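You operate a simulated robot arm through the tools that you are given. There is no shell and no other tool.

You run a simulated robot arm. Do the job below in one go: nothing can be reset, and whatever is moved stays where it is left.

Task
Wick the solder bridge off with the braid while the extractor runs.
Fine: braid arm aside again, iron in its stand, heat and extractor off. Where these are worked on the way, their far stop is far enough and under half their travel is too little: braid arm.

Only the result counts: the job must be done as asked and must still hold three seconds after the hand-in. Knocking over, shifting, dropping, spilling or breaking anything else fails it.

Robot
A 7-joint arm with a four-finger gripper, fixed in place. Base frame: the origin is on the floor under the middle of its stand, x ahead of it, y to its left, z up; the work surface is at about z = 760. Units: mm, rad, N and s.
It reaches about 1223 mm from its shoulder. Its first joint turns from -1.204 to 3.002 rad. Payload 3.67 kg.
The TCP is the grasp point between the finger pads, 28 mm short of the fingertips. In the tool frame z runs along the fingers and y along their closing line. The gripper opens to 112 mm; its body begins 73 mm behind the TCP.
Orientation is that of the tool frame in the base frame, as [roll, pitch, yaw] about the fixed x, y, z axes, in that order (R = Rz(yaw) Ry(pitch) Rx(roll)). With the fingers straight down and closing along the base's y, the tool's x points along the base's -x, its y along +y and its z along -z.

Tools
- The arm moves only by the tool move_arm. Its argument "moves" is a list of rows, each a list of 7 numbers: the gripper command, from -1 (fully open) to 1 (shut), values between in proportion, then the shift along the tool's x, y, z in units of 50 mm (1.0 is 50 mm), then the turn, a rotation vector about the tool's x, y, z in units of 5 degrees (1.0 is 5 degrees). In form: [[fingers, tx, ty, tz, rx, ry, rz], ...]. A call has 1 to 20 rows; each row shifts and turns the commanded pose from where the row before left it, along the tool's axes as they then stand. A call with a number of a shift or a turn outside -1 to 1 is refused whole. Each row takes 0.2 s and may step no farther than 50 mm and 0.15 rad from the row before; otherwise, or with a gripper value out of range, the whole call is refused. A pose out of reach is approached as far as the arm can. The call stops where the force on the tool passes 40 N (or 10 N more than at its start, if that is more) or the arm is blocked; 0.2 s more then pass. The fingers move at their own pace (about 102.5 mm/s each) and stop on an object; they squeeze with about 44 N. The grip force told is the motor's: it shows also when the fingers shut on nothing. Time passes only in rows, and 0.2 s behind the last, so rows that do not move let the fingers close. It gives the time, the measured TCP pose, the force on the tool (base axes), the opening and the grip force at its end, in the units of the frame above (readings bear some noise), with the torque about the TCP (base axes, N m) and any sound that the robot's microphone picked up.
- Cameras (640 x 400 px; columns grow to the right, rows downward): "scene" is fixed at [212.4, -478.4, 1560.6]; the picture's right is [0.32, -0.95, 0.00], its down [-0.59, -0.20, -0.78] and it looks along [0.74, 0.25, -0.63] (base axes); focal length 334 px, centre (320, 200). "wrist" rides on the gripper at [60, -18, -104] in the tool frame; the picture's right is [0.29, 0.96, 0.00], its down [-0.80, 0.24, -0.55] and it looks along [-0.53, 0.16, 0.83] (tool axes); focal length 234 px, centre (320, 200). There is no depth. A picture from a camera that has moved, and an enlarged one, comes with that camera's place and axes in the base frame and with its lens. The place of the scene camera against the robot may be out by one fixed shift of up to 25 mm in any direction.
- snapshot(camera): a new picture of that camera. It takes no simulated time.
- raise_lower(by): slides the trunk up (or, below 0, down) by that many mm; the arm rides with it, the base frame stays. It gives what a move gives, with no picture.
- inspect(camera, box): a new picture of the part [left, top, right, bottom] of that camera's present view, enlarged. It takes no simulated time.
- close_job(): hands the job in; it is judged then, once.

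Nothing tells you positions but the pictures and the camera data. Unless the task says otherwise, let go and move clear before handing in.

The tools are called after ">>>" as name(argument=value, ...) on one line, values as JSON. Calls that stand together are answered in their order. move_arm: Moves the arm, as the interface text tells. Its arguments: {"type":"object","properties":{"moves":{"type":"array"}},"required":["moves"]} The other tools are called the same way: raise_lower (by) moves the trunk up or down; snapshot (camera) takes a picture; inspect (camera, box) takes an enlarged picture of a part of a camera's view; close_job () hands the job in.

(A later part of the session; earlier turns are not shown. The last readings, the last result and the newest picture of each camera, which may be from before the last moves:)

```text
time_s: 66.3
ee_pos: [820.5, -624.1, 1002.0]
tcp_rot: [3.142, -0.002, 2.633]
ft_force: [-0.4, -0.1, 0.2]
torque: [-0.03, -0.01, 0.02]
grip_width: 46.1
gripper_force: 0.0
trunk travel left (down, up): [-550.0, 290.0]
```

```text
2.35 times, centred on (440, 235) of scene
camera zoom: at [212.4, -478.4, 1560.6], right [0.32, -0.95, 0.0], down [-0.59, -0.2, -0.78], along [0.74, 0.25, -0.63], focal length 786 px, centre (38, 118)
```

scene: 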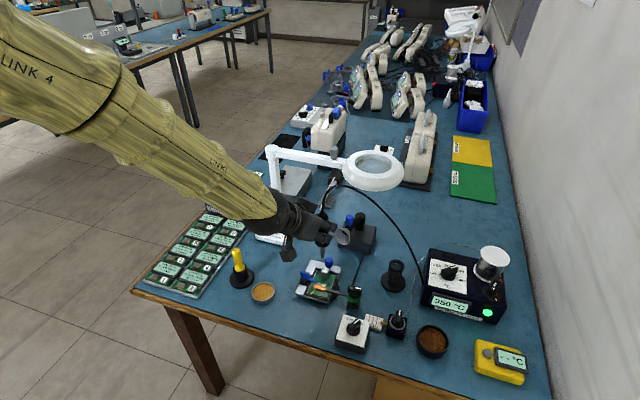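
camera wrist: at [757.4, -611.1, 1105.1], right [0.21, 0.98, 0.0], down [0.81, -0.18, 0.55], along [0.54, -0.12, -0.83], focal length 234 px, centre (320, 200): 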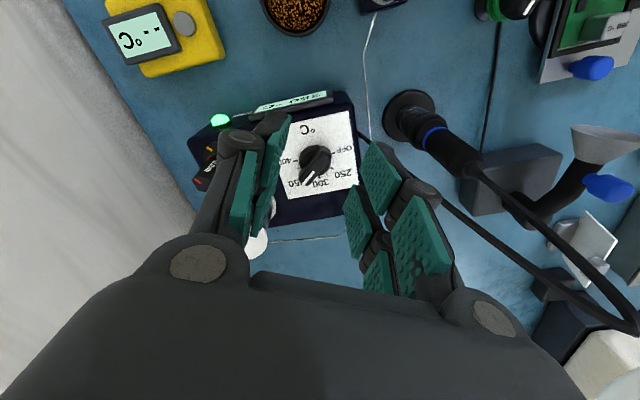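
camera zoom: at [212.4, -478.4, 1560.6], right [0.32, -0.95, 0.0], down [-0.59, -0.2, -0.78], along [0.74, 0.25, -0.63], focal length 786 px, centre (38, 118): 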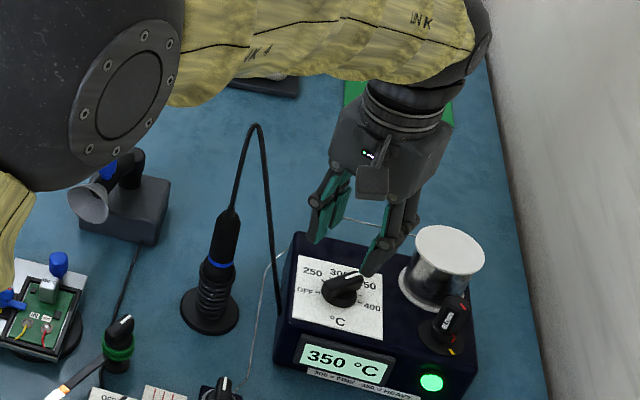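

>>> inspect(camera="wrist", box=[250, 90, 390, 230])

>>> inspect(camera="wrist", box=[180, 80, 300, 220])

```text
2.86 times, centred on (320, 160) of wrist
camera zoom: at [757.4, -611.1, 1105.1], right [0.21, 0.98, 0.0], down [0.81, -0.18, 0.55], along [0.54, -0.12, -0.83], focal length 669 px, centre (320, 314)
```

zoom: 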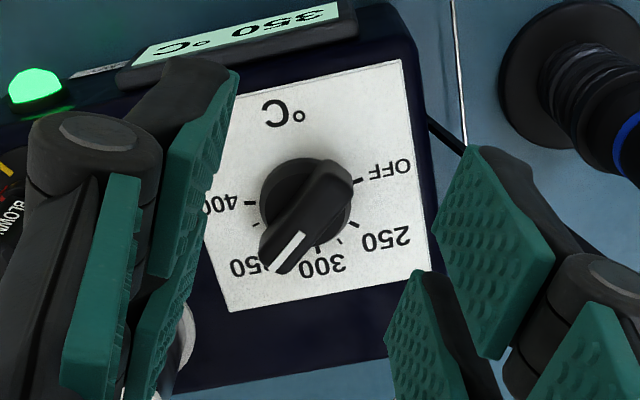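

```text
2.86 times, centred on (240, 150) of wrist
camera zoom: at [757.4, -611.1, 1105.1], right [0.21, 0.98, 0.0], down [0.81, -0.18, 0.55], along [0.54, -0.12, -0.83], focal length 669 px, centre (549, 343)
```

zoom: 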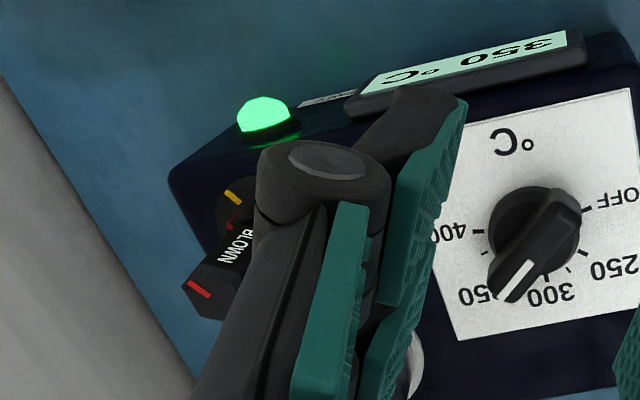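

The dial axis is near (868, -642), top around z = 866; the pointer is at -45° (350) and OFF is at +90°. I'll go above it with the tool turned to -45° and re-measure closer.

>>> move_arm(moves=[[0.18, -0.51, 0.081, 0.5, 0, 0, 0], [0.18, -0.51, 0.081, 0.5, 0, 0, 0], [0.18, 0, 0, 0.27, 0, 0, 0.795], [0.18, 0, 0, 0.27, 0, 0, 0.795], [0.18, 0, 0, 0, 0, 0, 0.795], [0.18, 0, 0, 0, 0, 0, 0.795], [0.18, 0, 0, 0, 0, 0, 0]])

>>> inspect(camera="wrist", box=[240, 60, 400, 200])

>>> inspect(camera="scene", box=[380, 180, 540, 320])

>>> snapshot(camera="wrist")

```text
time_s: 67.9
ee_pos: [868.9, -644.0, 924.6]
tcp_rot: [3.14, -0.003, 2.355]
ft_force: [0.1, 0.4, -0.6]
torque: [-0.01, 0.0, 0.04]
grip_width: 45.9
gripper_force: 0.1
trunk travel left (down, up): [-550.0, 290.0]
```

```text
2.86 times, centred on (320, 130) of wrist
camera zoom: at [812.9, -614.7, 1028.0], right [0.48, 0.88, 0.0], down [0.73, -0.4, 0.55], along [0.49, -0.26, -0.83], focal length 669 px, centre (320, 400)
```

zoom: 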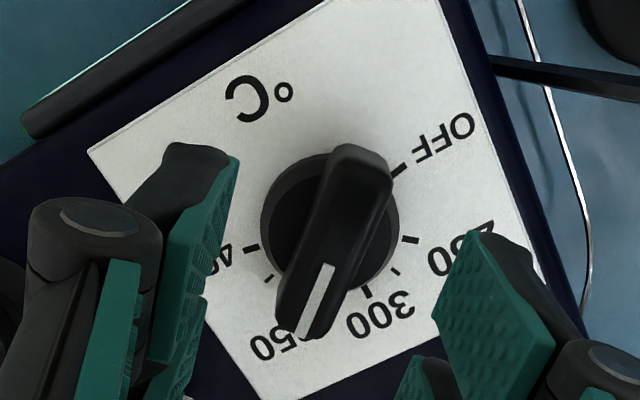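

```text
2.86 times, centred on (460, 250) of scene
camera zoom: at [212.4, -478.4, 1560.6], right [0.32, -0.95, 0.0], down [-0.59, -0.2, -0.78], along [0.74, 0.25, -0.63], focal length 954 px, centre (-80, 57)
```

zoom: 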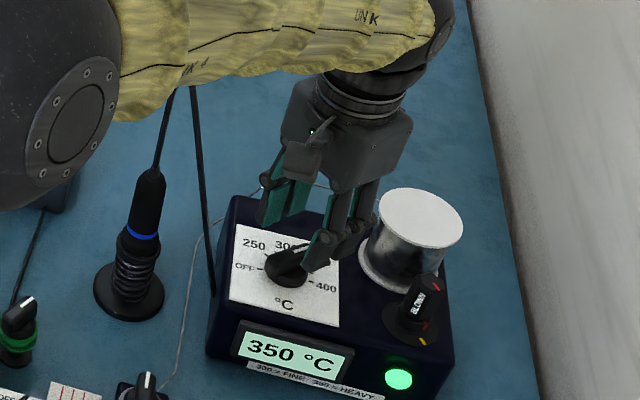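

```text
taken
camera wrist: at [812.9, -614.7, 1028.0], right [0.48, 0.88, 0.0], down [0.73, -0.4, 0.55], along [0.49, -0.26, -0.83], focal length 234 px, centre (320, 200)
```

wrist: 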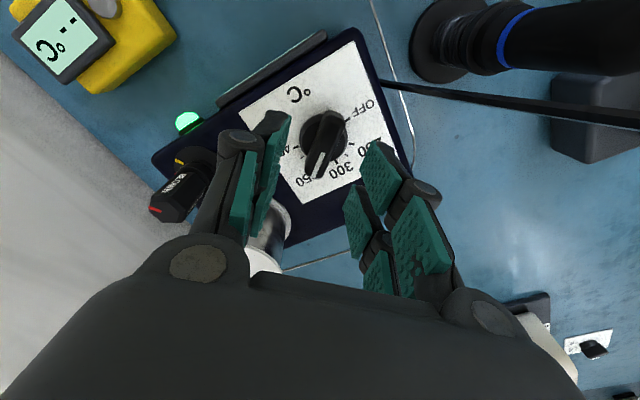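

The dial's ticks run from OFF at about +100° to 400 at -100° in 50° steps, with the pointer at -50° (350). I'll align, descend onto the dial and grip it.

>>> move_arm(moves=[[0.18, -0.017, 0.055, 0, 0, 0, 0.95], [0.18, 0, 0, 0.31, 0, 0, 0], [0.18, 0, 0, 0.31, 0, 0, 0], [0.18, 0, 0, 0.31, 0, 0, 0], [0.5, 0, 0, 0, 0, 0, 0], [0.8, 0, 0, 0, 0, 0, 0], [1, 0, 0, 0, 0, 0, 0], [1, 0, 0, 0, 0, 0, 0]])

>>> inspect(camera="wrist", box=[220, 60, 420, 260])

>>> inspect(camera="scene", box=[400, 210, 520, 320])

```text
time_s: 69.7
ee_pos: [869.9, -641.0, 878.4]
tcp_rot: [3.141, -0.003, 2.272]
ft_force: [-3.0, -2.1, 0.0]
torque: [-0.63, -0.43, 0.01]
grip_width: 16.1
gripper_force: 45.0
trunk travel left (down, up): [-550.0, 290.0]
```

```text
2.00 times, centred on (320, 160) of wrist
camera zoom: at [816.5, -607.7, 982.2], right [0.55, 0.84, 0.0], down [0.7, -0.46, 0.55], along [0.46, -0.3, -0.83], focal length 468 px, centre (320, 280)
```

zoom: 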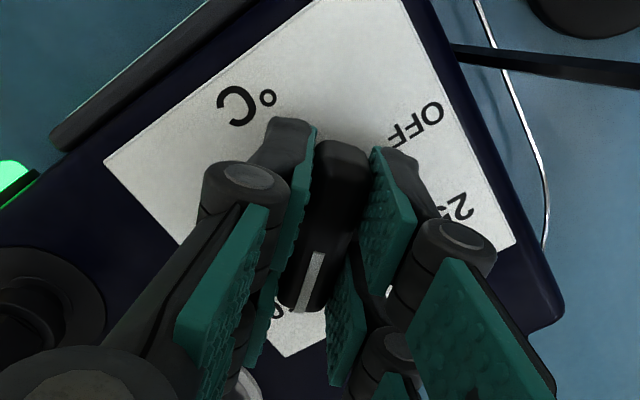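

```text
3.64 times, centred on (460, 265) of scene
camera zoom: at [212.4, -478.4, 1560.6], right [0.32, -0.95, 0.0], down [-0.59, -0.2, -0.78], along [0.74, 0.25, -0.63], focal length 1215 px, centre (-189, -36)
```

zoom: 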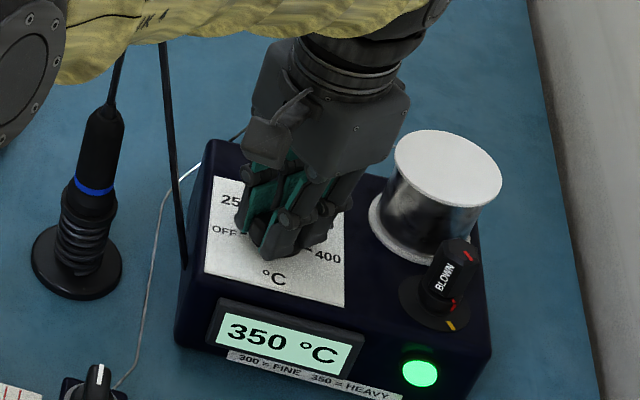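

Gripped. I'll turn the dial counter-clockwise toward OFF, in stages, with a small compensation for the roughly 4 mm axis offset.

>>> move_arm(moves=[[1, 0, -0.007, 0, 0, 0, -1], [1, 0, -0.007, 0, 0, 0, -1], [1, 0, -0.007, 0, 0, 0, -1], [1, 0, -0.007, 0, 0, 0, -1], [1, 0, -0.007, 0, 0, 0, -1], [1, 0, -0.007, 0, 0, 0, -1], [1, 0, -0.007, 0, 0, 0, -1], [1, 0, -0.007, 0, 0, 0, -1]])

>>> inspect(camera="scene", box=[380, 190, 520, 320])

>>> snapshot(camera="wrist")

```text
time_s: 71.5
ee_pos: [869.8, -641.1, 879.9]
tcp_rot: [3.141, -0.003, 2.972]
ft_force: [0.9, 27.7, -0.8]
torque: [0.95, 0.52, -0.01]
grip_width: 16.1
gripper_force: 45.0
trunk travel left (down, up): [-550.0, 290.0]
```

```text
3.08 times, centred on (450, 255) of scene
camera zoom: at [212.4, -478.4, 1560.6], right [0.32, -0.95, 0.0], down [-0.59, -0.2, -0.78], along [0.74, 0.25, -0.63], focal length 1028 px, centre (-80, 31)
```

zoom: 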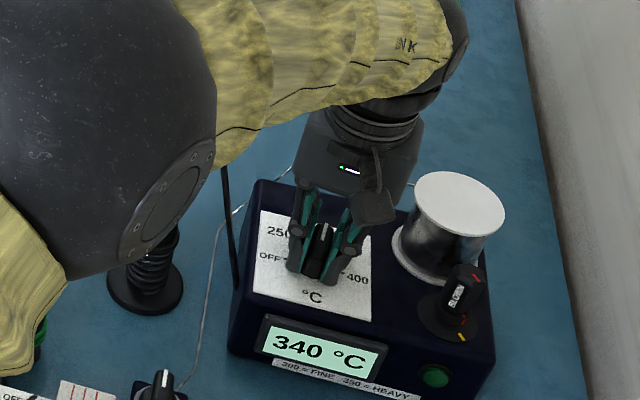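

```text
taken
camera wrist: at [807.0, -649.4, 982.1], right [-0.12, 0.99, 0.0], down [0.83, 0.1, 0.55], along [0.55, 0.07, -0.83], focal length 234 px, centre (320, 200)
```

wrist: 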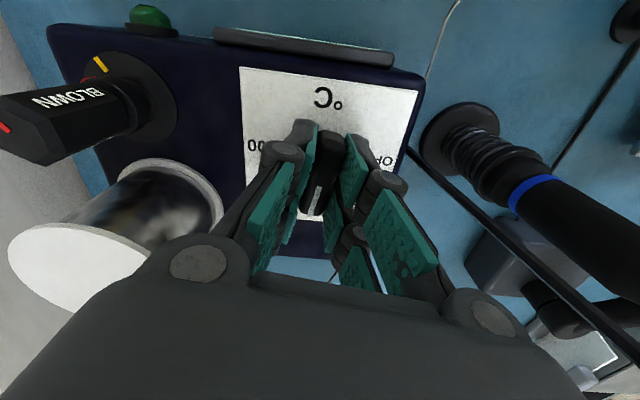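

The heat is dropping (340 °C, lamp off), so the dial is moving. I over-compensated sideways; I'll shift back 2.5 mm and continue turning.

>>> move_arm(moves=[[1, 0.008, 0.049, 0, 0, 0, 0], [1, 0, 0, 0, 0, 0, -1], [1, 0, 0, 0, 0, 0, -1], [1, 0, 0, 0, 0, 0, -1], [1, 0, 0, 0, 0, 0, -1], [1, 0, 0, 0, 0, 0, -1], [1, 0, 0, 0, 0, 0, -1], [1, 0, 0, 0, 0, 0, -1], [1, 0, 0, 0, 0, 0, -1]])

>>> inspect(camera="scene", box=[380, 190, 520, 320])

>>> snapshot(camera="wrist")

>>> snapshot(camera="scene")

```text
time_s: 73.5
ee_pos: [869.9, -640.6, 879.4]
tcp_rot: [3.138, -0.001, -2.614]
ft_force: [12.3, 12.9, 5.8]
torque: [0.25, 0.01, -0.02]
grip_width: 16.2
gripper_force: 44.4
trunk travel left (down, up): [-550.0, 290.0]
```

```text
3.08 times, centred on (450, 255) of scene
camera zoom: at [212.4, -478.4, 1560.6], right [0.32, -0.95, 0.0], down [-0.59, -0.2, -0.78], along [0.74, 0.25, -0.63], focal length 1028 px, centre (-80, 31)
```

zoom: 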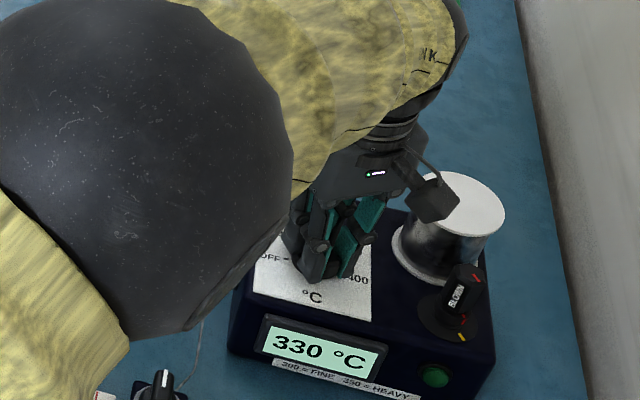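

```text
taken
camera wrist: at [826.3, -687.2, 982.0], right [-0.73, 0.68, 0.0], down [0.57, 0.61, 0.55], along [0.38, 0.41, -0.83], focal length 234 px, centre (320, 200)
```

wrist: 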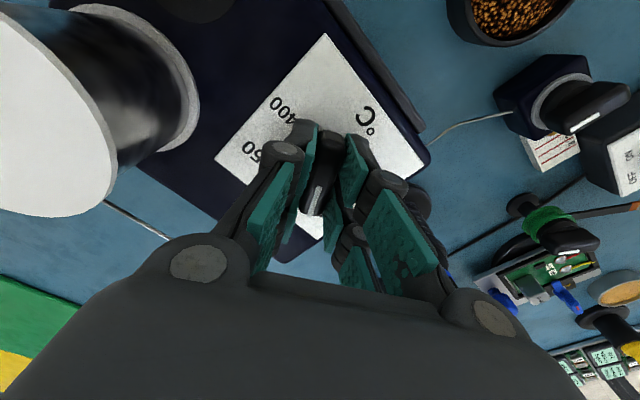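

```text
taken
```

scene: 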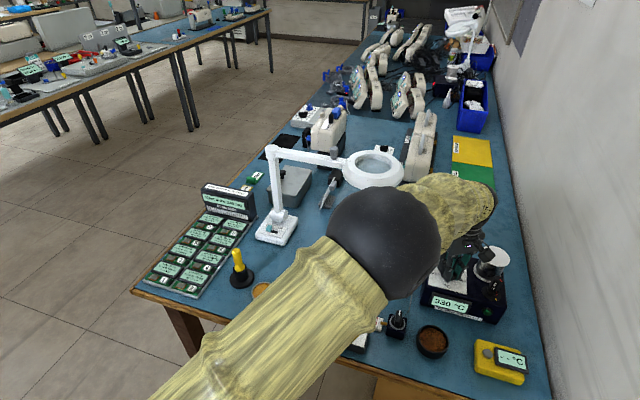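

The dial is about halfway (pointer ~+30°), but my elbow is swinging low toward the iron's cable. I'll let go, rise, unwind the wrist by 90°, and regrip the knob across its length.

>>> move_arm(moves=[[0.6, 0, 0, 0, 0, 0, 0], [0.18, 0, 0, 0, 0, 0, 0], [0.18, 0, 0, 0, 0, 0, 0], [0.18, 0, 0, -0.5, 0, 0, 0], [0.18, 0, 0, -0.7, 0, 0, 0], [0.18, 0, 0, 0, 0, 0, 0]])

>>> snapshot(camera="wrist")

>>> inspect(camera="scene", box=[380, 190, 520, 320])

```text
time_s: 74.9
ee_pos: [871.3, -643.7, 937.4]
tcp_rot: [3.139, -0.003, -2.615]
ft_force: [0.3, -0.4, 0.2]
torque: [0.05, 0.02, 0.01]
grip_width: 45.9
gripper_force: 0.1
trunk travel left (down, up): [-550.0, 290.0]
```

```text
taken
camera wrist: at [827.1, -690.2, 1040.7], right [-0.73, 0.68, 0.0], down [0.57, 0.61, 0.55], along [0.38, 0.41, -0.83], focal length 234 px, centre (320, 200)
```

wrist: 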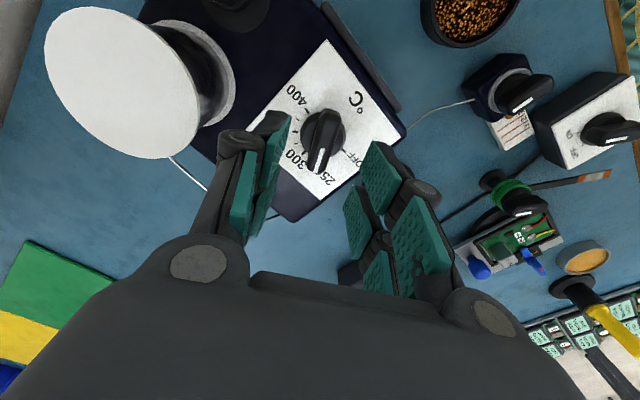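

```text
3.08 times, centred on (450, 255) of scene
camera zoom: at [212.4, -478.4, 1560.6], right [0.32, -0.95, 0.0], down [-0.59, -0.2, -0.78], along [0.74, 0.25, -0.63], focal length 1028 px, centre (-80, 31)
```

zoom: 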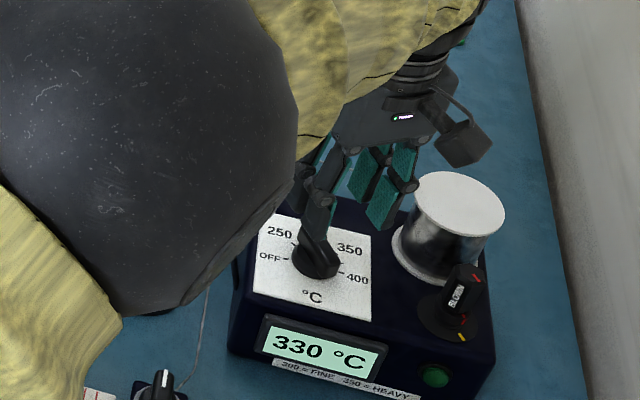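

The pointer now stands between 300 and 250. I'll rotate the tool 90° clockwise above the dial, opening the fingers for the cross grip.

>>> move_arm(moves=[[0.18, 0, 0, 0, 0, 0, 1], [0.18, 0, 0, 0, 0, 0, 1], [0.18, 0, 0, 0, 0, 0, 1], [0.18, 0, 0, 0, 0, 0, 1], [0.18, 0, 0, 0, 0, 0, 1], [0.18, 0, 0, 0, 0, 0, 1], [0.18, 0, 0, 0, 0, 0, 1], [0.18, 0, 0, 0, 0, 0, 1], [0.18, 0, 0, 0, 0, 0, 1], [0.18, 0, 0, 0, 0, 0, 1], [0.18, 0, 0, 0, 0, 0, 1], [0.18, 0, 0, 0, 0, 0, 1], [0.18, 0, 0, 0, 0, 0, 1], [0.18, 0, 0, 0, 0, 0, 1], [0.18, 0, 0, 0, 0, 0, 1], [0.18, 0, 0, 0, 0, 0, 1], [0, 0, 0, 0, 0, 0, 1], [-0.2, 0, 0, 0, 0, 0, 1], [-0.2, 0, 0, 0, 0, 0, 0]])

>>> snapshot(camera="wrist")

>>> inspect(camera="wrist", box=[240, 60, 400, 200])

>>> inspect(camera="scene", box=[340, 150, 540, 320])

```text
time_s: 78.9
ee_pos: [870.6, -642.3, 937.6]
tcp_rot: [-3.139, -0.003, 2.096]
ft_force: [0.2, -0.7, 0.4]
torque: [0.01, 0.0, 0.03]
grip_width: 67.1
gripper_force: 0.0
trunk travel left (down, up): [-550.0, 290.0]
```

```text
taken
camera wrist: at [822.6, -600.4, 1041.0], right [0.68, 0.73, 0.0], down [0.61, -0.57, 0.55], along [0.4, -0.38, -0.83], focal length 234 px, centre (320, 200)
```

wrist: 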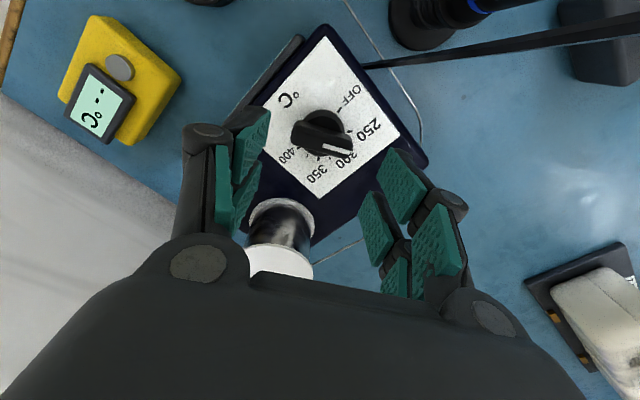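

```text
2.86 times, centred on (320, 130) of wrist
camera zoom: at [822.6, -600.4, 1041.0], right [0.68, 0.73, 0.0], down [0.61, -0.57, 0.55], along [0.4, -0.38, -0.83], focal length 669 px, centre (320, 400)
```

zoom: 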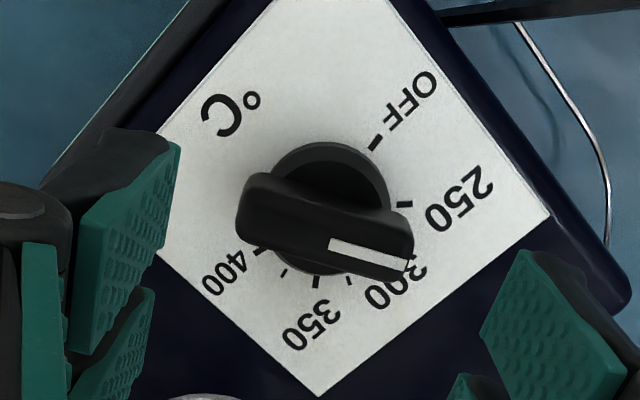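

```text
2.35 times, centred on (440, 235) of scene
camera zoom: at [212.4, -478.4, 1560.6], right [0.32, -0.95, 0.0], down [-0.59, -0.2, -0.78], along [0.74, 0.25, -0.63], focal length 786 px, centre (38, 118)
```

zoom: 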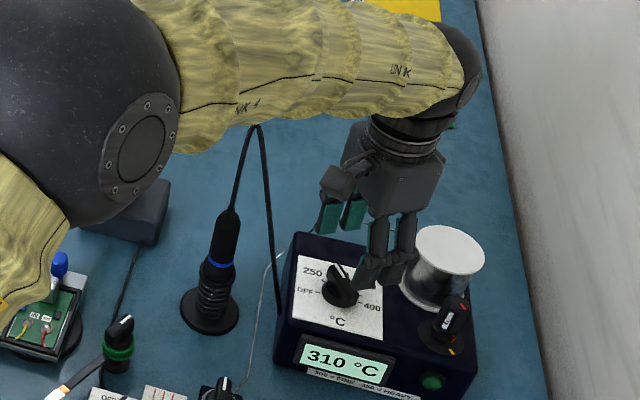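

The knob's bar lies exactly along the tool's closing line. I'll shift 2 mm, descend and grip it by its ends.

>>> move_arm(moves=[[-0.2, -0.02, 0.046, 0.39, 0, 0, 0], [-0.2, 0, 0, 0.4, 0, 0, 0], [-0.2, 0, 0, 0.4, 0, 0, 0], [0.1, 0, 0, 0, 0, 0, 0], [0.4, 0, 0, 0, 0, 0, 0], [0.8, 0, 0, 0, 0, 0, 0], [1, 0, 0, 0, 0, 0, 0]])

>>> inspect(camera="wrist", box=[220, 60, 420, 260])

```text
time_s: 80.5
ee_pos: [872.2, -645.2, 879.7]
tcp_rot: [-3.14, -0.004, 2.097]
ft_force: [-12.6, -7.5, -4.0]
torque: [-0.68, 0.14, 0.01]
grip_width: 47.6
gripper_force: 44.7
trunk travel left (down, up): [-550.0, 290.0]
```

```text
2.00 times, centred on (320, 160) of wrist
camera zoom: at [825.0, -601.9, 981.5], right [0.68, 0.73, 0.0], down [0.61, -0.57, 0.55], along [0.4, -0.38, -0.83], focal length 468 px, centre (320, 280)
```

zoom: 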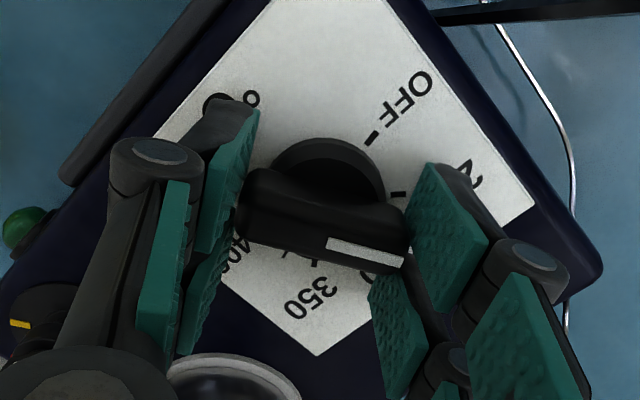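

It's held by its ends (47.6 mm). I'll ease the side load and turn counter-clockwise in stages.

>>> move_arm(moves=[[1, 0, -0.03, 0, 0, 0, 0], [1, 0, 0, 0, 0, 0, -1], [1, 0, 0, 0, 0, 0, -1], [1, 0, 0, 0, 0, 0, -1], [1, 0, 0, 0, 0, 0, -1], [1, 0, 0, 0, 0, 0, -1], [1, 0, 0, 0, 0, 0, -1], [1, 0, 0, 0, 0, 0, -1]])

>>> inspect(camera="wrist", box=[220, 60, 420, 260])

>>> inspect(camera="scene", box=[340, 150, 540, 320])

```text
time_s: 82.3
ee_pos: [872.8, -642.6, 879.1]
tcp_rot: [3.141, -0.003, 2.711]
ft_force: [21.1, -7.1, 5.1]
torque: [-0.44, -1.01, 0.03]
grip_width: 47.7
gripper_force: 44.7
trunk travel left (down, up): [-550.0, 290.0]
```

```text
2.00 times, centred on (320, 160) of wrist
camera zoom: at [809.5, -634.4, 981.3], right [0.14, 0.99, 0.0], down [0.82, -0.12, 0.55], along [0.55, -0.07, -0.83], focal length 468 px, centre (320, 280)
```

zoom: 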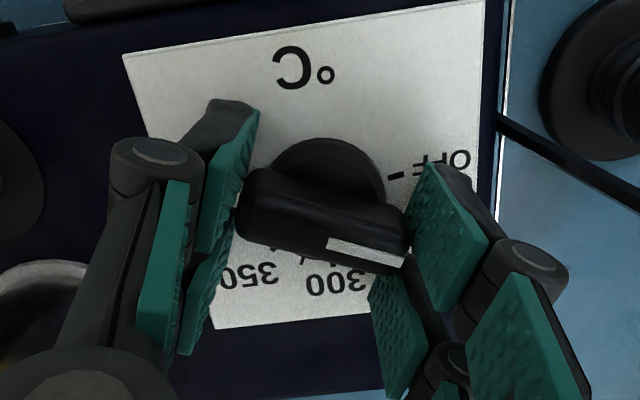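

```text
2.35 times, centred on (440, 235) of scene
camera zoom: at [212.4, -478.4, 1560.6], right [0.32, -0.95, 0.0], down [-0.59, -0.2, -0.78], along [0.74, 0.25, -0.63], focal length 786 px, centre (38, 118)
```

zoom: 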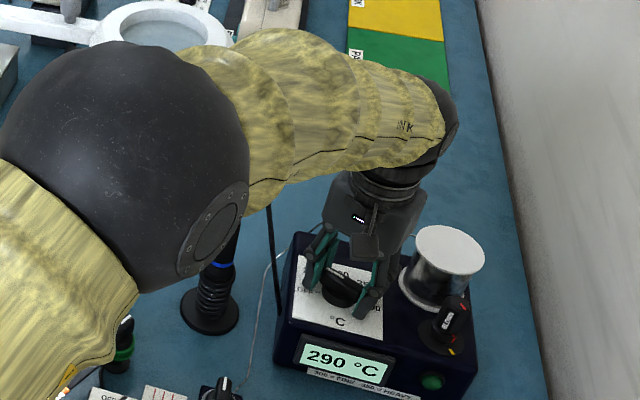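

The dial follows (pointer ~+65°, 290 °C falling). I'll relieve the x load and turn the remaining 35° to OFF.

>>> move_arm(moves=[[1, -0.031, 0.003, 0, 0, 0, 0], [1, 0, 0, 0, 0, 0, -1], [1, 0, 0, 0, 0, 0, -1], [1, 0, 0, 0, 0, 0, -1], [1, 0, 0, 0, 0, 0, -1], [1, 0, 0, 0, 0, 0, -1], [1, 0, 0, 0, 0, 0, -1], [1, 0, 0, 0, 0, 0, -0.8]])

>>> inspect(camera="wrist", box=[220, 60, 420, 260])

>>> inspect(camera="scene", box=[340, 150, 540, 320])

```text
time_s: 84.1
ee_pos: [872.2, -640.3, 878.2]
tcp_rot: [3.138, -0.003, -2.979]
ft_force: [13.8, 26.0, -4.3]
torque: [0.42, -0.47, -0.09]
grip_width: 48.0
gripper_force: 45.3
trunk travel left (down, up): [-550.0, 290.0]
```

```text
2.00 times, centred on (320, 160) of wrist
camera zoom: at [816.0, -668.7, 981.4], right [-0.44, 0.9, 0.0], down [0.75, 0.36, 0.55], along [0.49, 0.25, -0.83], focal length 468 px, centre (320, 280)
```

zoom: 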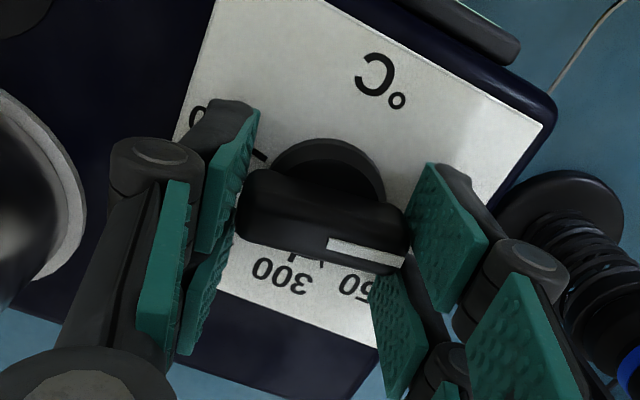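

```text
2.35 times, centred on (440, 235) of scene
camera zoom: at [212.4, -478.4, 1560.6], right [0.32, -0.95, 0.0], down [-0.59, -0.2, -0.78], along [0.74, 0.25, -0.63], focal length 786 px, centre (38, 118)
```

zoom: 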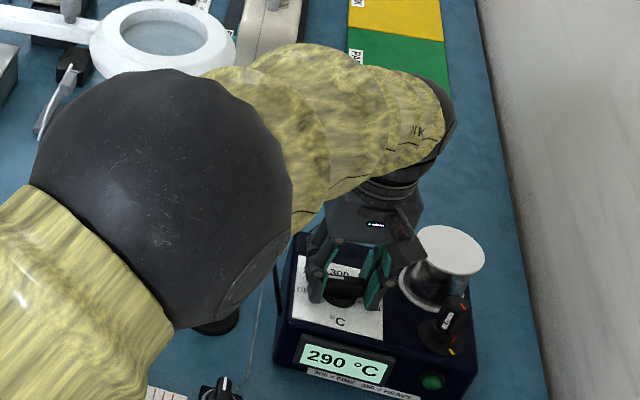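

The pointer is at about +99°. I'll release, rise and read the dial.

>>> move_arm(moves=[[0.05, 0, 0, 0, 0, 0, 0], [-0.2, 0, 0, 0, 0, 0, 0], [-0.2, 0, 0, 0, 0, 0, 0], [-0.2, 0, 0, -0.5, 0, 0, 0], [-0.2, 0, 0, -0.7, 0, 0, 0], [-0.2, 0, 0, 0, 0, 0, 0]])

>>> inspect(camera="wrist", box=[240, 60, 400, 200])

>>> inspect(camera="scene", box=[420, 230, 520, 320])

```text
time_s: 85.5
ee_pos: [873.9, -642.7, 939.3]
tcp_rot: [3.139, -0.002, -2.981]
ft_force: [0.5, 0.7, 0.1]
torque: [0.02, 0.01, 0.03]
grip_width: 67.2
gripper_force: 0.2
trunk travel left (down, up): [-550.0, 290.0]
```

```text
2.86 times, centred on (320, 130) of wrist
camera zoom: at [815.3, -669.8, 1041.2], right [-0.44, 0.9, 0.0], down [0.75, 0.36, 0.55], along [0.5, 0.24, -0.83], focal length 669 px, centre (320, 400)
```

zoom: 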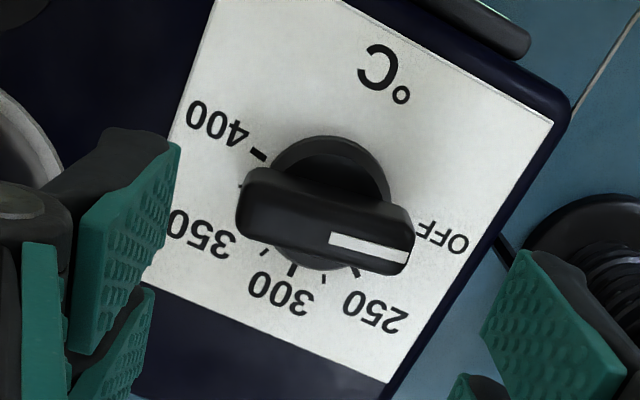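

```text
4.44 times, centred on (470, 275) of scene
camera zoom: at [212.4, -478.4, 1560.6], right [0.32, -0.95, 0.0], down [-0.59, -0.2, -0.78], along [0.74, 0.25, -0.63], focal length 1485 px, centre (-347, -133)
```

zoom: 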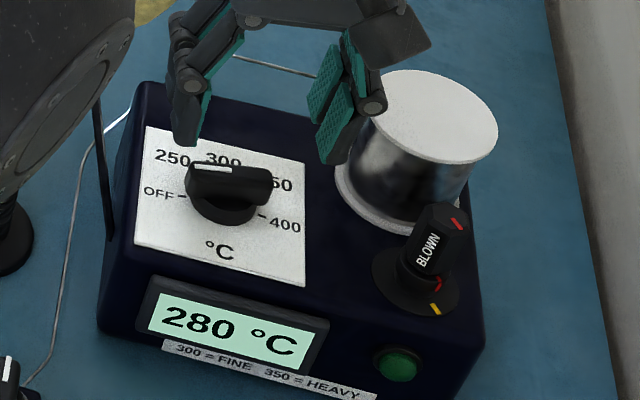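

The pointer now lines up with OFF within a couple of degrees and the display keeps falling (280 °C). While it cools as proof of OFF, I'll withdraw around the cable toward the extractor switch.

>>> move_arm(moves=[[-0.2, 0, 0, -0.9, 0, 0, 0], [0.18, 0.843, 0.17, 0, 0, 0, 0], [0.18, 0.843, 0.17, 0, 0, 0, 0], [0.18, 0.843, 0.17, 0, 0, 0, 0], [0.18, 0, 0, 0, 0, 0, 0.93], [0.18, 0, 0, 0, 0, 0, 0.93], [0.18, 0, 0, 0, 0, 0, 0.93], [0.18, 0, 0, 0, 0, 0, 0.93], [0.18, 0, 0, 0, 0, 0, 0.93], [0.18, 0, 0, 0, 0, 0, 0.93], [0.18, 0, 0, 0, 0, 0, 0.93], [0.18, 0, 0, 0, 0, 0, 0.93], [0.18, 0, 0, 0, 0, 0, 0]])

>>> snapshot(camera="scene")

>>> inspect(camera="scene", box=[400, 220, 520, 330])

```text
time_s: 88.3
ee_pos: [745.0, -639.0, 982.9]
tcp_rot: [3.141, -0.003, 2.652]
ft_force: [0.3, 0.2, 0.3]
torque: [-0.02, -0.02, 0.0]
grip_width: 46.0
gripper_force: 0.1
trunk travel left (down, up): [-550.0, 290.0]
```

```text
taken
```

scene: 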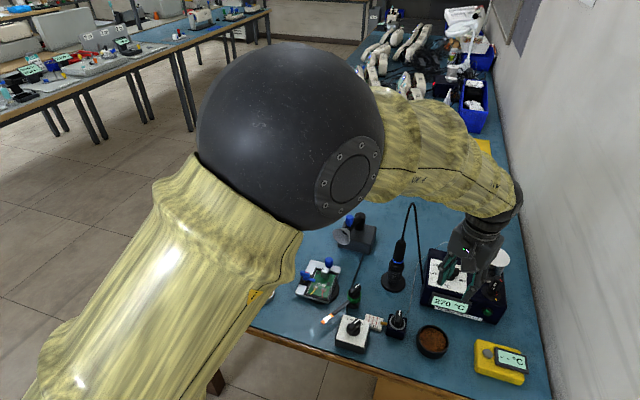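

```text
3.64 times, centred on (460, 275) of scene
camera zoom: at [212.4, -478.4, 1560.6], right [0.32, -0.95, 0.0], down [-0.59, -0.2, -0.78], along [0.74, 0.25, -0.63], focal length 1215 px, centre (-189, -73)
```

zoom: 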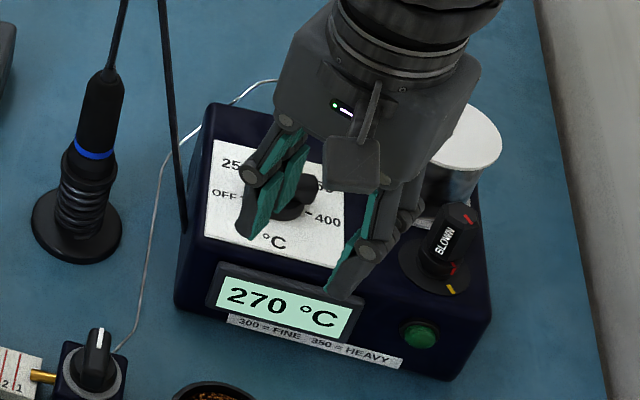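

>>> move_arm(moves=[[0.18, 0.664, 0.562, 0.1, 0, 0, 0], [0.18, 0.664, 0.562, 0.2, 0, 0, 0], [0.18, 0.664, 0.562, 0.3, 0, 0, 0], [0.18, 0.664, 0.562, 0.3, 0, 0, 0], [0.18, 0.664, 0.562, 0.3, 0, 0, 0], [0.18, 0, 0, 0.3, 0, 0, 0], [0.18, 0, 0, 0, 0, 0, 0]])

>>> snapshot(camera="wrist")

>>> inspect(camera="wrist", box=[240, 60, 400, 200])

>>> inspect(camera="scene", box=[400, 220, 520, 330])

```text
time_s: 89.9
ee_pos: [662.8, -433.6, 909.2]
tcp_rot: [-3.141, -0.002, 2.651]
ft_force: [-0.1, 0.0, 0.7]
torque: [-0.04, 0.01, 0.01]
grip_width: 45.9
gripper_force: 0.1
trunk travel left (down, up): [-550.0, 290.0]
```

```text
taken
camera wrist: at [599.6, -421.3, 1012.2], right [0.2, 0.98, 0.0], down [0.82, -0.16, 0.55], along [0.54, -0.11, -0.83], focal length 234 px, centre (320, 200)
```

wrist: 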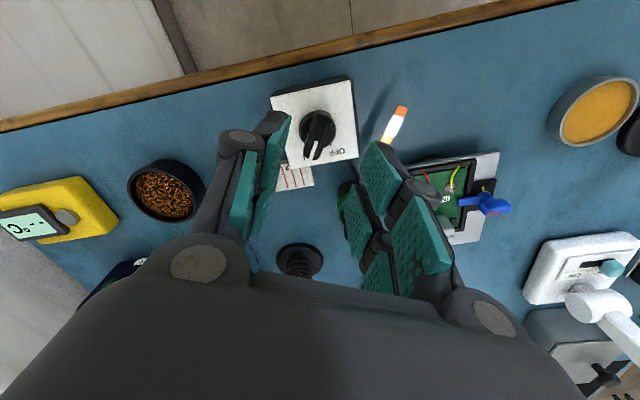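

```text
2.86 times, centred on (320, 130) of wrist
camera zoom: at [599.6, -421.3, 1012.2], right [0.2, 0.98, 0.0], down [0.82, -0.16, 0.55], along [0.54, -0.11, -0.83], focal length 669 px, centre (320, 400)
```

zoom: 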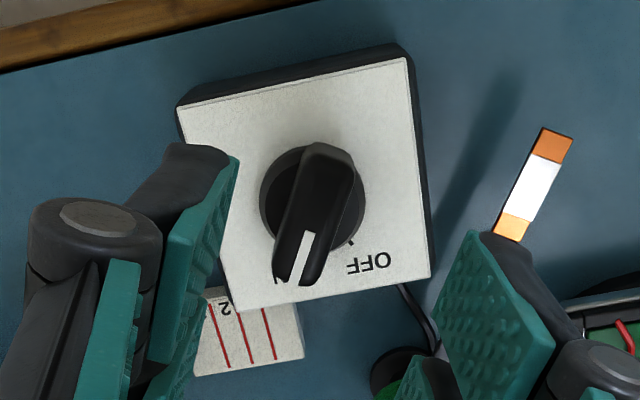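

```text
3.64 times, centred on (460, 275) of scene
camera zoom: at [212.4, -478.4, 1560.6], right [0.32, -0.95, 0.0], down [-0.59, -0.2, -0.78], along [0.74, 0.25, -0.63], focal length 1215 px, centre (-189, -73)
```

zoom: 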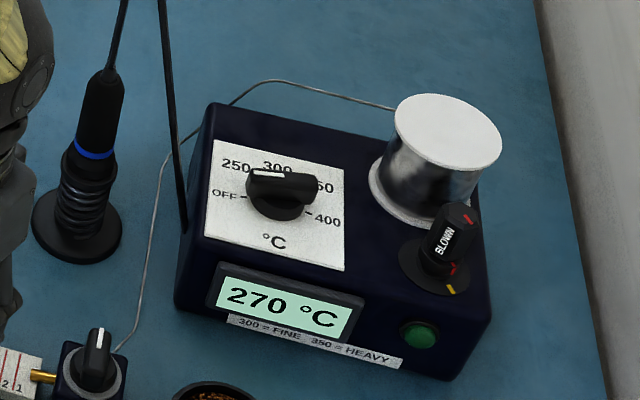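

The dial geometry confirms OFF at +100° and the pointer matches. Now the extractor switch: its axis is about 5 mm ahead and 3 mm right of the TCP; I'll correct, descend and grip.

>>> move_arm(moves=[[0.18, -0.096, -0.06, 0, 0, 0, 0], [0.18, 0, 0, 0.49, 0, 0, 0], [0.18, 0, 0, 0.49, 0, 0, 0], [0.18, 0, 0, 0.48, 0, 0, 0], [0.5, 0, 0, 0, 0, 0, 0], [0.8, 0, 0, 0, 0, 0, 0], [1, 0, 0, 0, 0, 0, 0], [1, 0, 0, 0, 0, 0, 0]])

>>> inspect(camera="wrist", box=[220, 60, 420, 260])

>>> inspect(camera="scene", box=[400, 220, 520, 330])

```text
time_s: 91.8
ee_pos: [667.1, -437.6, 836.1]
tcp_rot: [3.136, -0.002, 2.652]
ft_force: [17.5, 34.6, -9.1]
torque: [0.73, -0.88, -0.08]
grip_width: 15.8
gripper_force: 44.5
trunk travel left (down, up): [-550.0, 290.0]
stopped in row 8: the force on the tool passed its limit at 41 N (the readings are from after the stop); the commanded pose is now the measured one
```

```text
2.00 times, centred on (320, 160) of wrist
camera zoom: at [603.9, -426.0, 939.3], right [0.2, 0.98, 0.01], down [0.82, -0.17, 0.55], along [0.54, -0.1, -0.83], focal length 468 px, centre (320, 280)
```

zoom: 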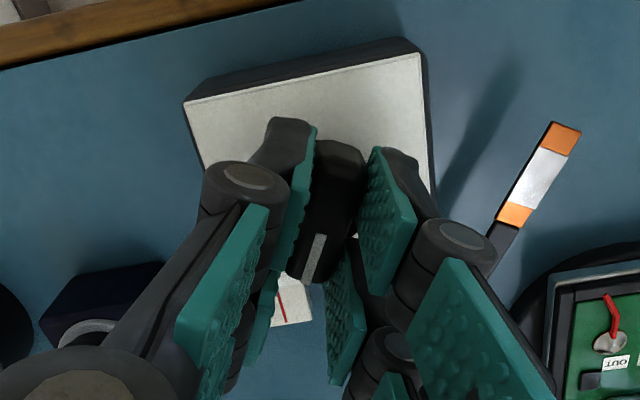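

```text
3.64 times, centred on (460, 275) of scene
camera zoom: at [212.4, -478.4, 1560.6], right [0.32, -0.95, 0.0], down [-0.59, -0.2, -0.78], along [0.74, 0.25, -0.63], focal length 1215 px, centre (-189, -73)
```

zoom: 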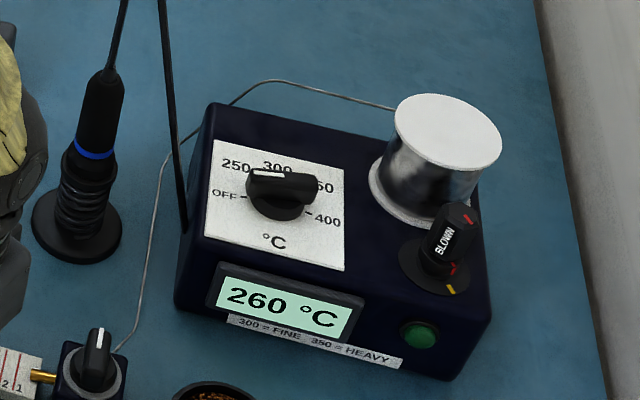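

The grip closed with a sideways load; the tool needs to go about 2.5 mm back along its closing line. I'll relax that first, still holding the knob.

>>> move_arm(moves=[[1, 0, 0.03, 0, 0, 0, 0], [1, 0, 0.025, 0, 0, 0, 0], [1, 0, 0, 0, 0, 0, 0]])

```text
time_s: 92.6
ee_pos: [667.5, -437.3, 838.2]
tcp_rot: [3.139, -0.002, 2.652]
ft_force: [11.3, 32.3, -11.0]
torque: [0.28, -1.31, -0.05]
grip_width: 16.0
gripper_force: 44.9
trunk travel left (down, up): [-550.0, 290.0]
```

The side force persists, so I'll open slightly and look at how the knob sits between the pads before turning.

>>> move_arm(moves=[[0.6, 0, 0, 0, 0, 0, 0], [0.5, 0, 0, 0, 0, 0, 0], [0.5, 0, 0, 0, 0, 0, 0]])

>>> inspect(camera="wrist", box=[250, 100, 390, 240])

>>> inspect(camera="scene", box=[320, 280, 400, 350])

```text
time_s: 93.4
ee_pos: [666.9, -438.6, 837.1]
tcp_rot: [3.137, -0.002, 2.651]
ft_force: [1.1, 0.6, 0.1]
torque: [0.01, 0.0, -0.01]
grip_width: 28.0
gripper_force: 0.1
trunk travel left (down, up): [-550.0, 290.0]
```

```text
2.86 times, centred on (320, 170) of wrist
camera zoom: at [603.5, -427.2, 939.5], right [0.2, 0.98, 0.0], down [0.82, -0.17, 0.55], along [0.54, -0.11, -0.83], focal length 669 px, centre (320, 286)
```

zoom: 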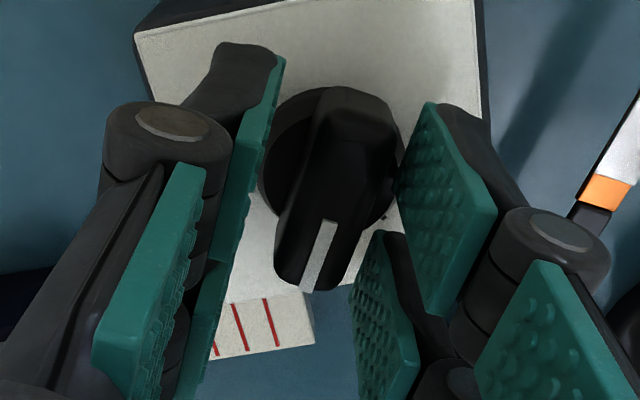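

```text
5.71 times, centred on (360, 315) of scene
camera zoom: at [212.4, -478.4, 1560.6], right [0.32, -0.95, 0.0], down [-0.59, -0.2, -0.78], along [0.74, 0.25, -0.63], focal length 1909 px, centre (91, -457)
```

zoom: 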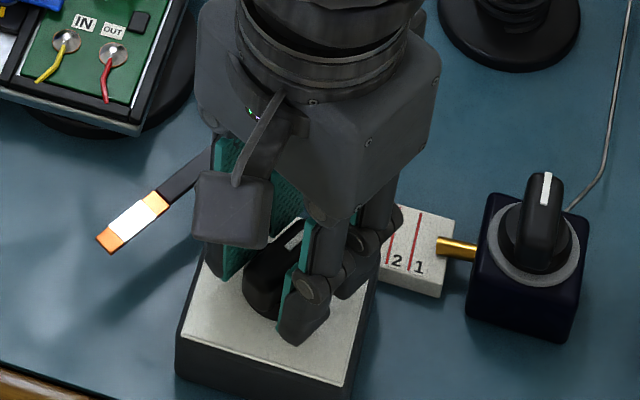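

The knob sits nearer the right-hand pads, so I'll shift 2.5 mm that way and close again.

>>> move_arm(moves=[[0.5, -0.02, 0.05, 0, 0, 0, 0], [0.5, 0, 0, 0, 0, 0, 0], [0.8, 0, 0, 0, 0, 0, 0], [1, 0, 0, 0, 0, 0, 0], [1, 0, 0, 0, 0, 0, 0]])

>>> inspect(camera="scene", box=[400, 220, 520, 330])

```text
time_s: 94.6
ee_pos: [668.0, -437.5, 836.9]
tcp_rot: [3.137, -0.001, 2.651]
ft_force: [-1.4, -4.1, 2.6]
torque: [-0.2, 0.0, 0.0]
grip_width: 15.9
gripper_force: 44.4
trunk travel left (down, up): [-550.0, 290.0]
```

```text
3.64 times, centred on (460, 275) of scene
camera zoom: at [212.4, -478.4, 1560.6], right [0.32, -0.95, 0.0], down [-0.59, -0.2, -0.78], along [0.74, 0.25, -0.63], focal length 1215 px, centre (-189, -73)
```

zoom: 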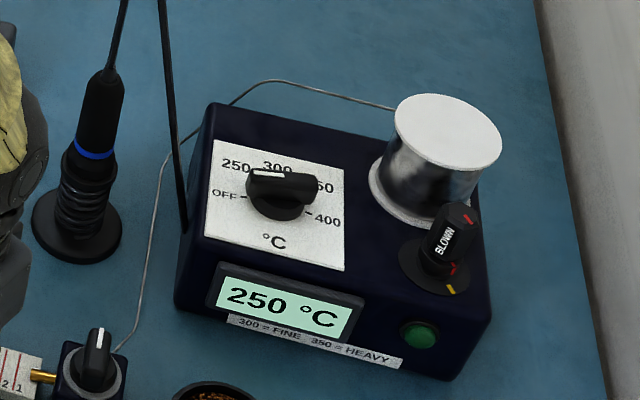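

Now the grip is balanced. I'll turn the switch counter-clockwise about 55° to OFF.

>>> move_arm(moves=[[1, 0, 0, 0, 0, 0, -1], [1, 0, 0, 0, 0, 0, -1], [1, 0, 0, 0, 0, 0, -1], [1, 0, 0, 0, 0, 0, -1], [1, 0, 0, 0, 0, 0, -1], [1, 0, 0, 0, 0, 0, -1], [1, 0, 0, 0, 0, 0, -1], [1, 0, 0, 0, 0, 0, -1], [1, 0, 0, 0, 0, 0, -1], [1, 0, 0, 0, 0, 0, -1], [1, 0, 0, 0, 0, 0, -0.8]])

>>> inspect(camera="wrist", box=[220, 60, 420, 260])

```text
time_s: 97.0
ee_pos: [667.7, -434.8, 836.9]
tcp_rot: [3.138, 0.001, -2.689]
ft_force: [-3.4, 26.7, -7.1]
torque: [0.64, 0.35, -0.07]
grip_width: 16.3
gripper_force: 45.2
trunk travel left (down, up): [-550.0, 290.0]
```

```text
2.00 times, centred on (320, 160) of wrist
camera zoom: at [620.7, -477.9, 939.5], right [-0.68, 0.73, 0.0], down [0.61, 0.56, 0.55], along [0.41, 0.38, -0.83], focal length 468 px, centre (320, 280)
```

zoom: 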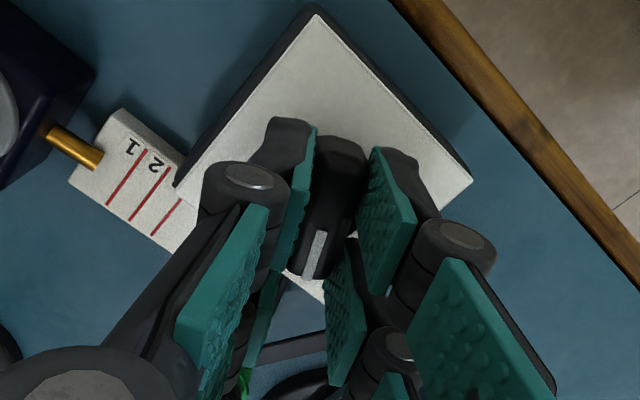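

>>> move_arm(moves=[[1, -0.017, 0.036, 0, 0, 0, 0], [1, 0, 0, 0, 0, 0, -0.4], [0.6, 0, 0, 0, 0, 0, 0], [0.18, 0, 0, 0, 0, 0, 0], [0.18, 0, 0, 0, 0, 0, 0], [0.18, 0, 0, -0.6, 0, 0, 0], [0.18, 0, 0, -0.8, 0, 0, 0], [0.18, 0, 0, -0.8, 0, 0, 0]])

>>> inspect(camera="wrist", box=[240, 60, 400, 200])

>>> inspect(camera="scene", box=[310, 270, 410, 360])

>>> inspect(camera="scene", box=[400, 220, 520, 330])

```text
time_s: 98.8
ee_pos: [667.0, -434.6, 951.6]
tcp_rot: [3.138, 0.002, -2.656]
ft_force: [0.0, 0.9, 1.8]
torque: [-0.03, -0.02, 0.0]
grip_width: 46.0
gripper_force: 0.0
trunk travel left (down, up): [-550.0, 290.0]
```

```text
2.86 times, centred on (320, 130) of wrist
camera zoom: at [621.2, -479.2, 1053.3], right [-0.7, 0.71, 0.0], down [0.59, 0.58, 0.56], along [0.39, 0.39, -0.83], focal length 669 px, centre (320, 400)
```

zoom: 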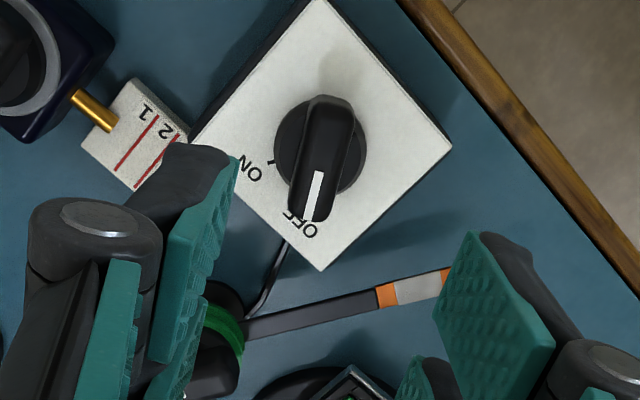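

```text
4.44 times, centred on (360, 315) of scene
camera zoom: at [212.4, -478.4, 1560.6], right [0.32, -0.95, 0.0], down [-0.59, -0.2, -0.78], along [0.74, 0.25, -0.63], focal length 1485 px, centre (142, -311)
```

zoom: 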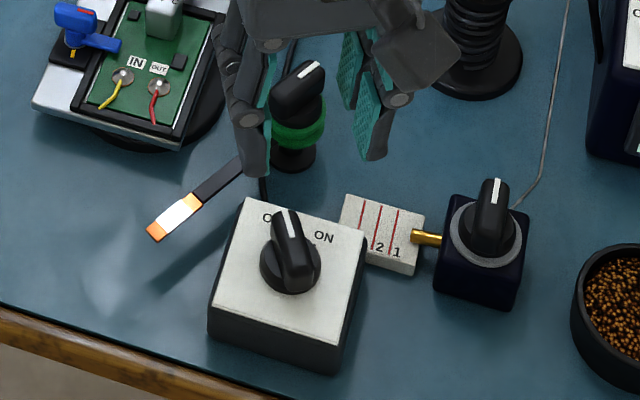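

```text
3.64 times, centred on (460, 275) of scene
camera zoom: at [212.4, -478.4, 1560.6], right [0.32, -0.95, 0.0], down [-0.59, -0.2, -0.78], along [0.74, 0.25, -0.63], focal length 1215 px, centre (-189, -73)
```

zoom: 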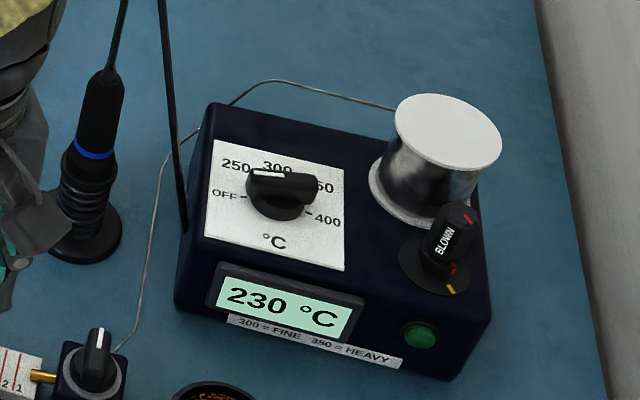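

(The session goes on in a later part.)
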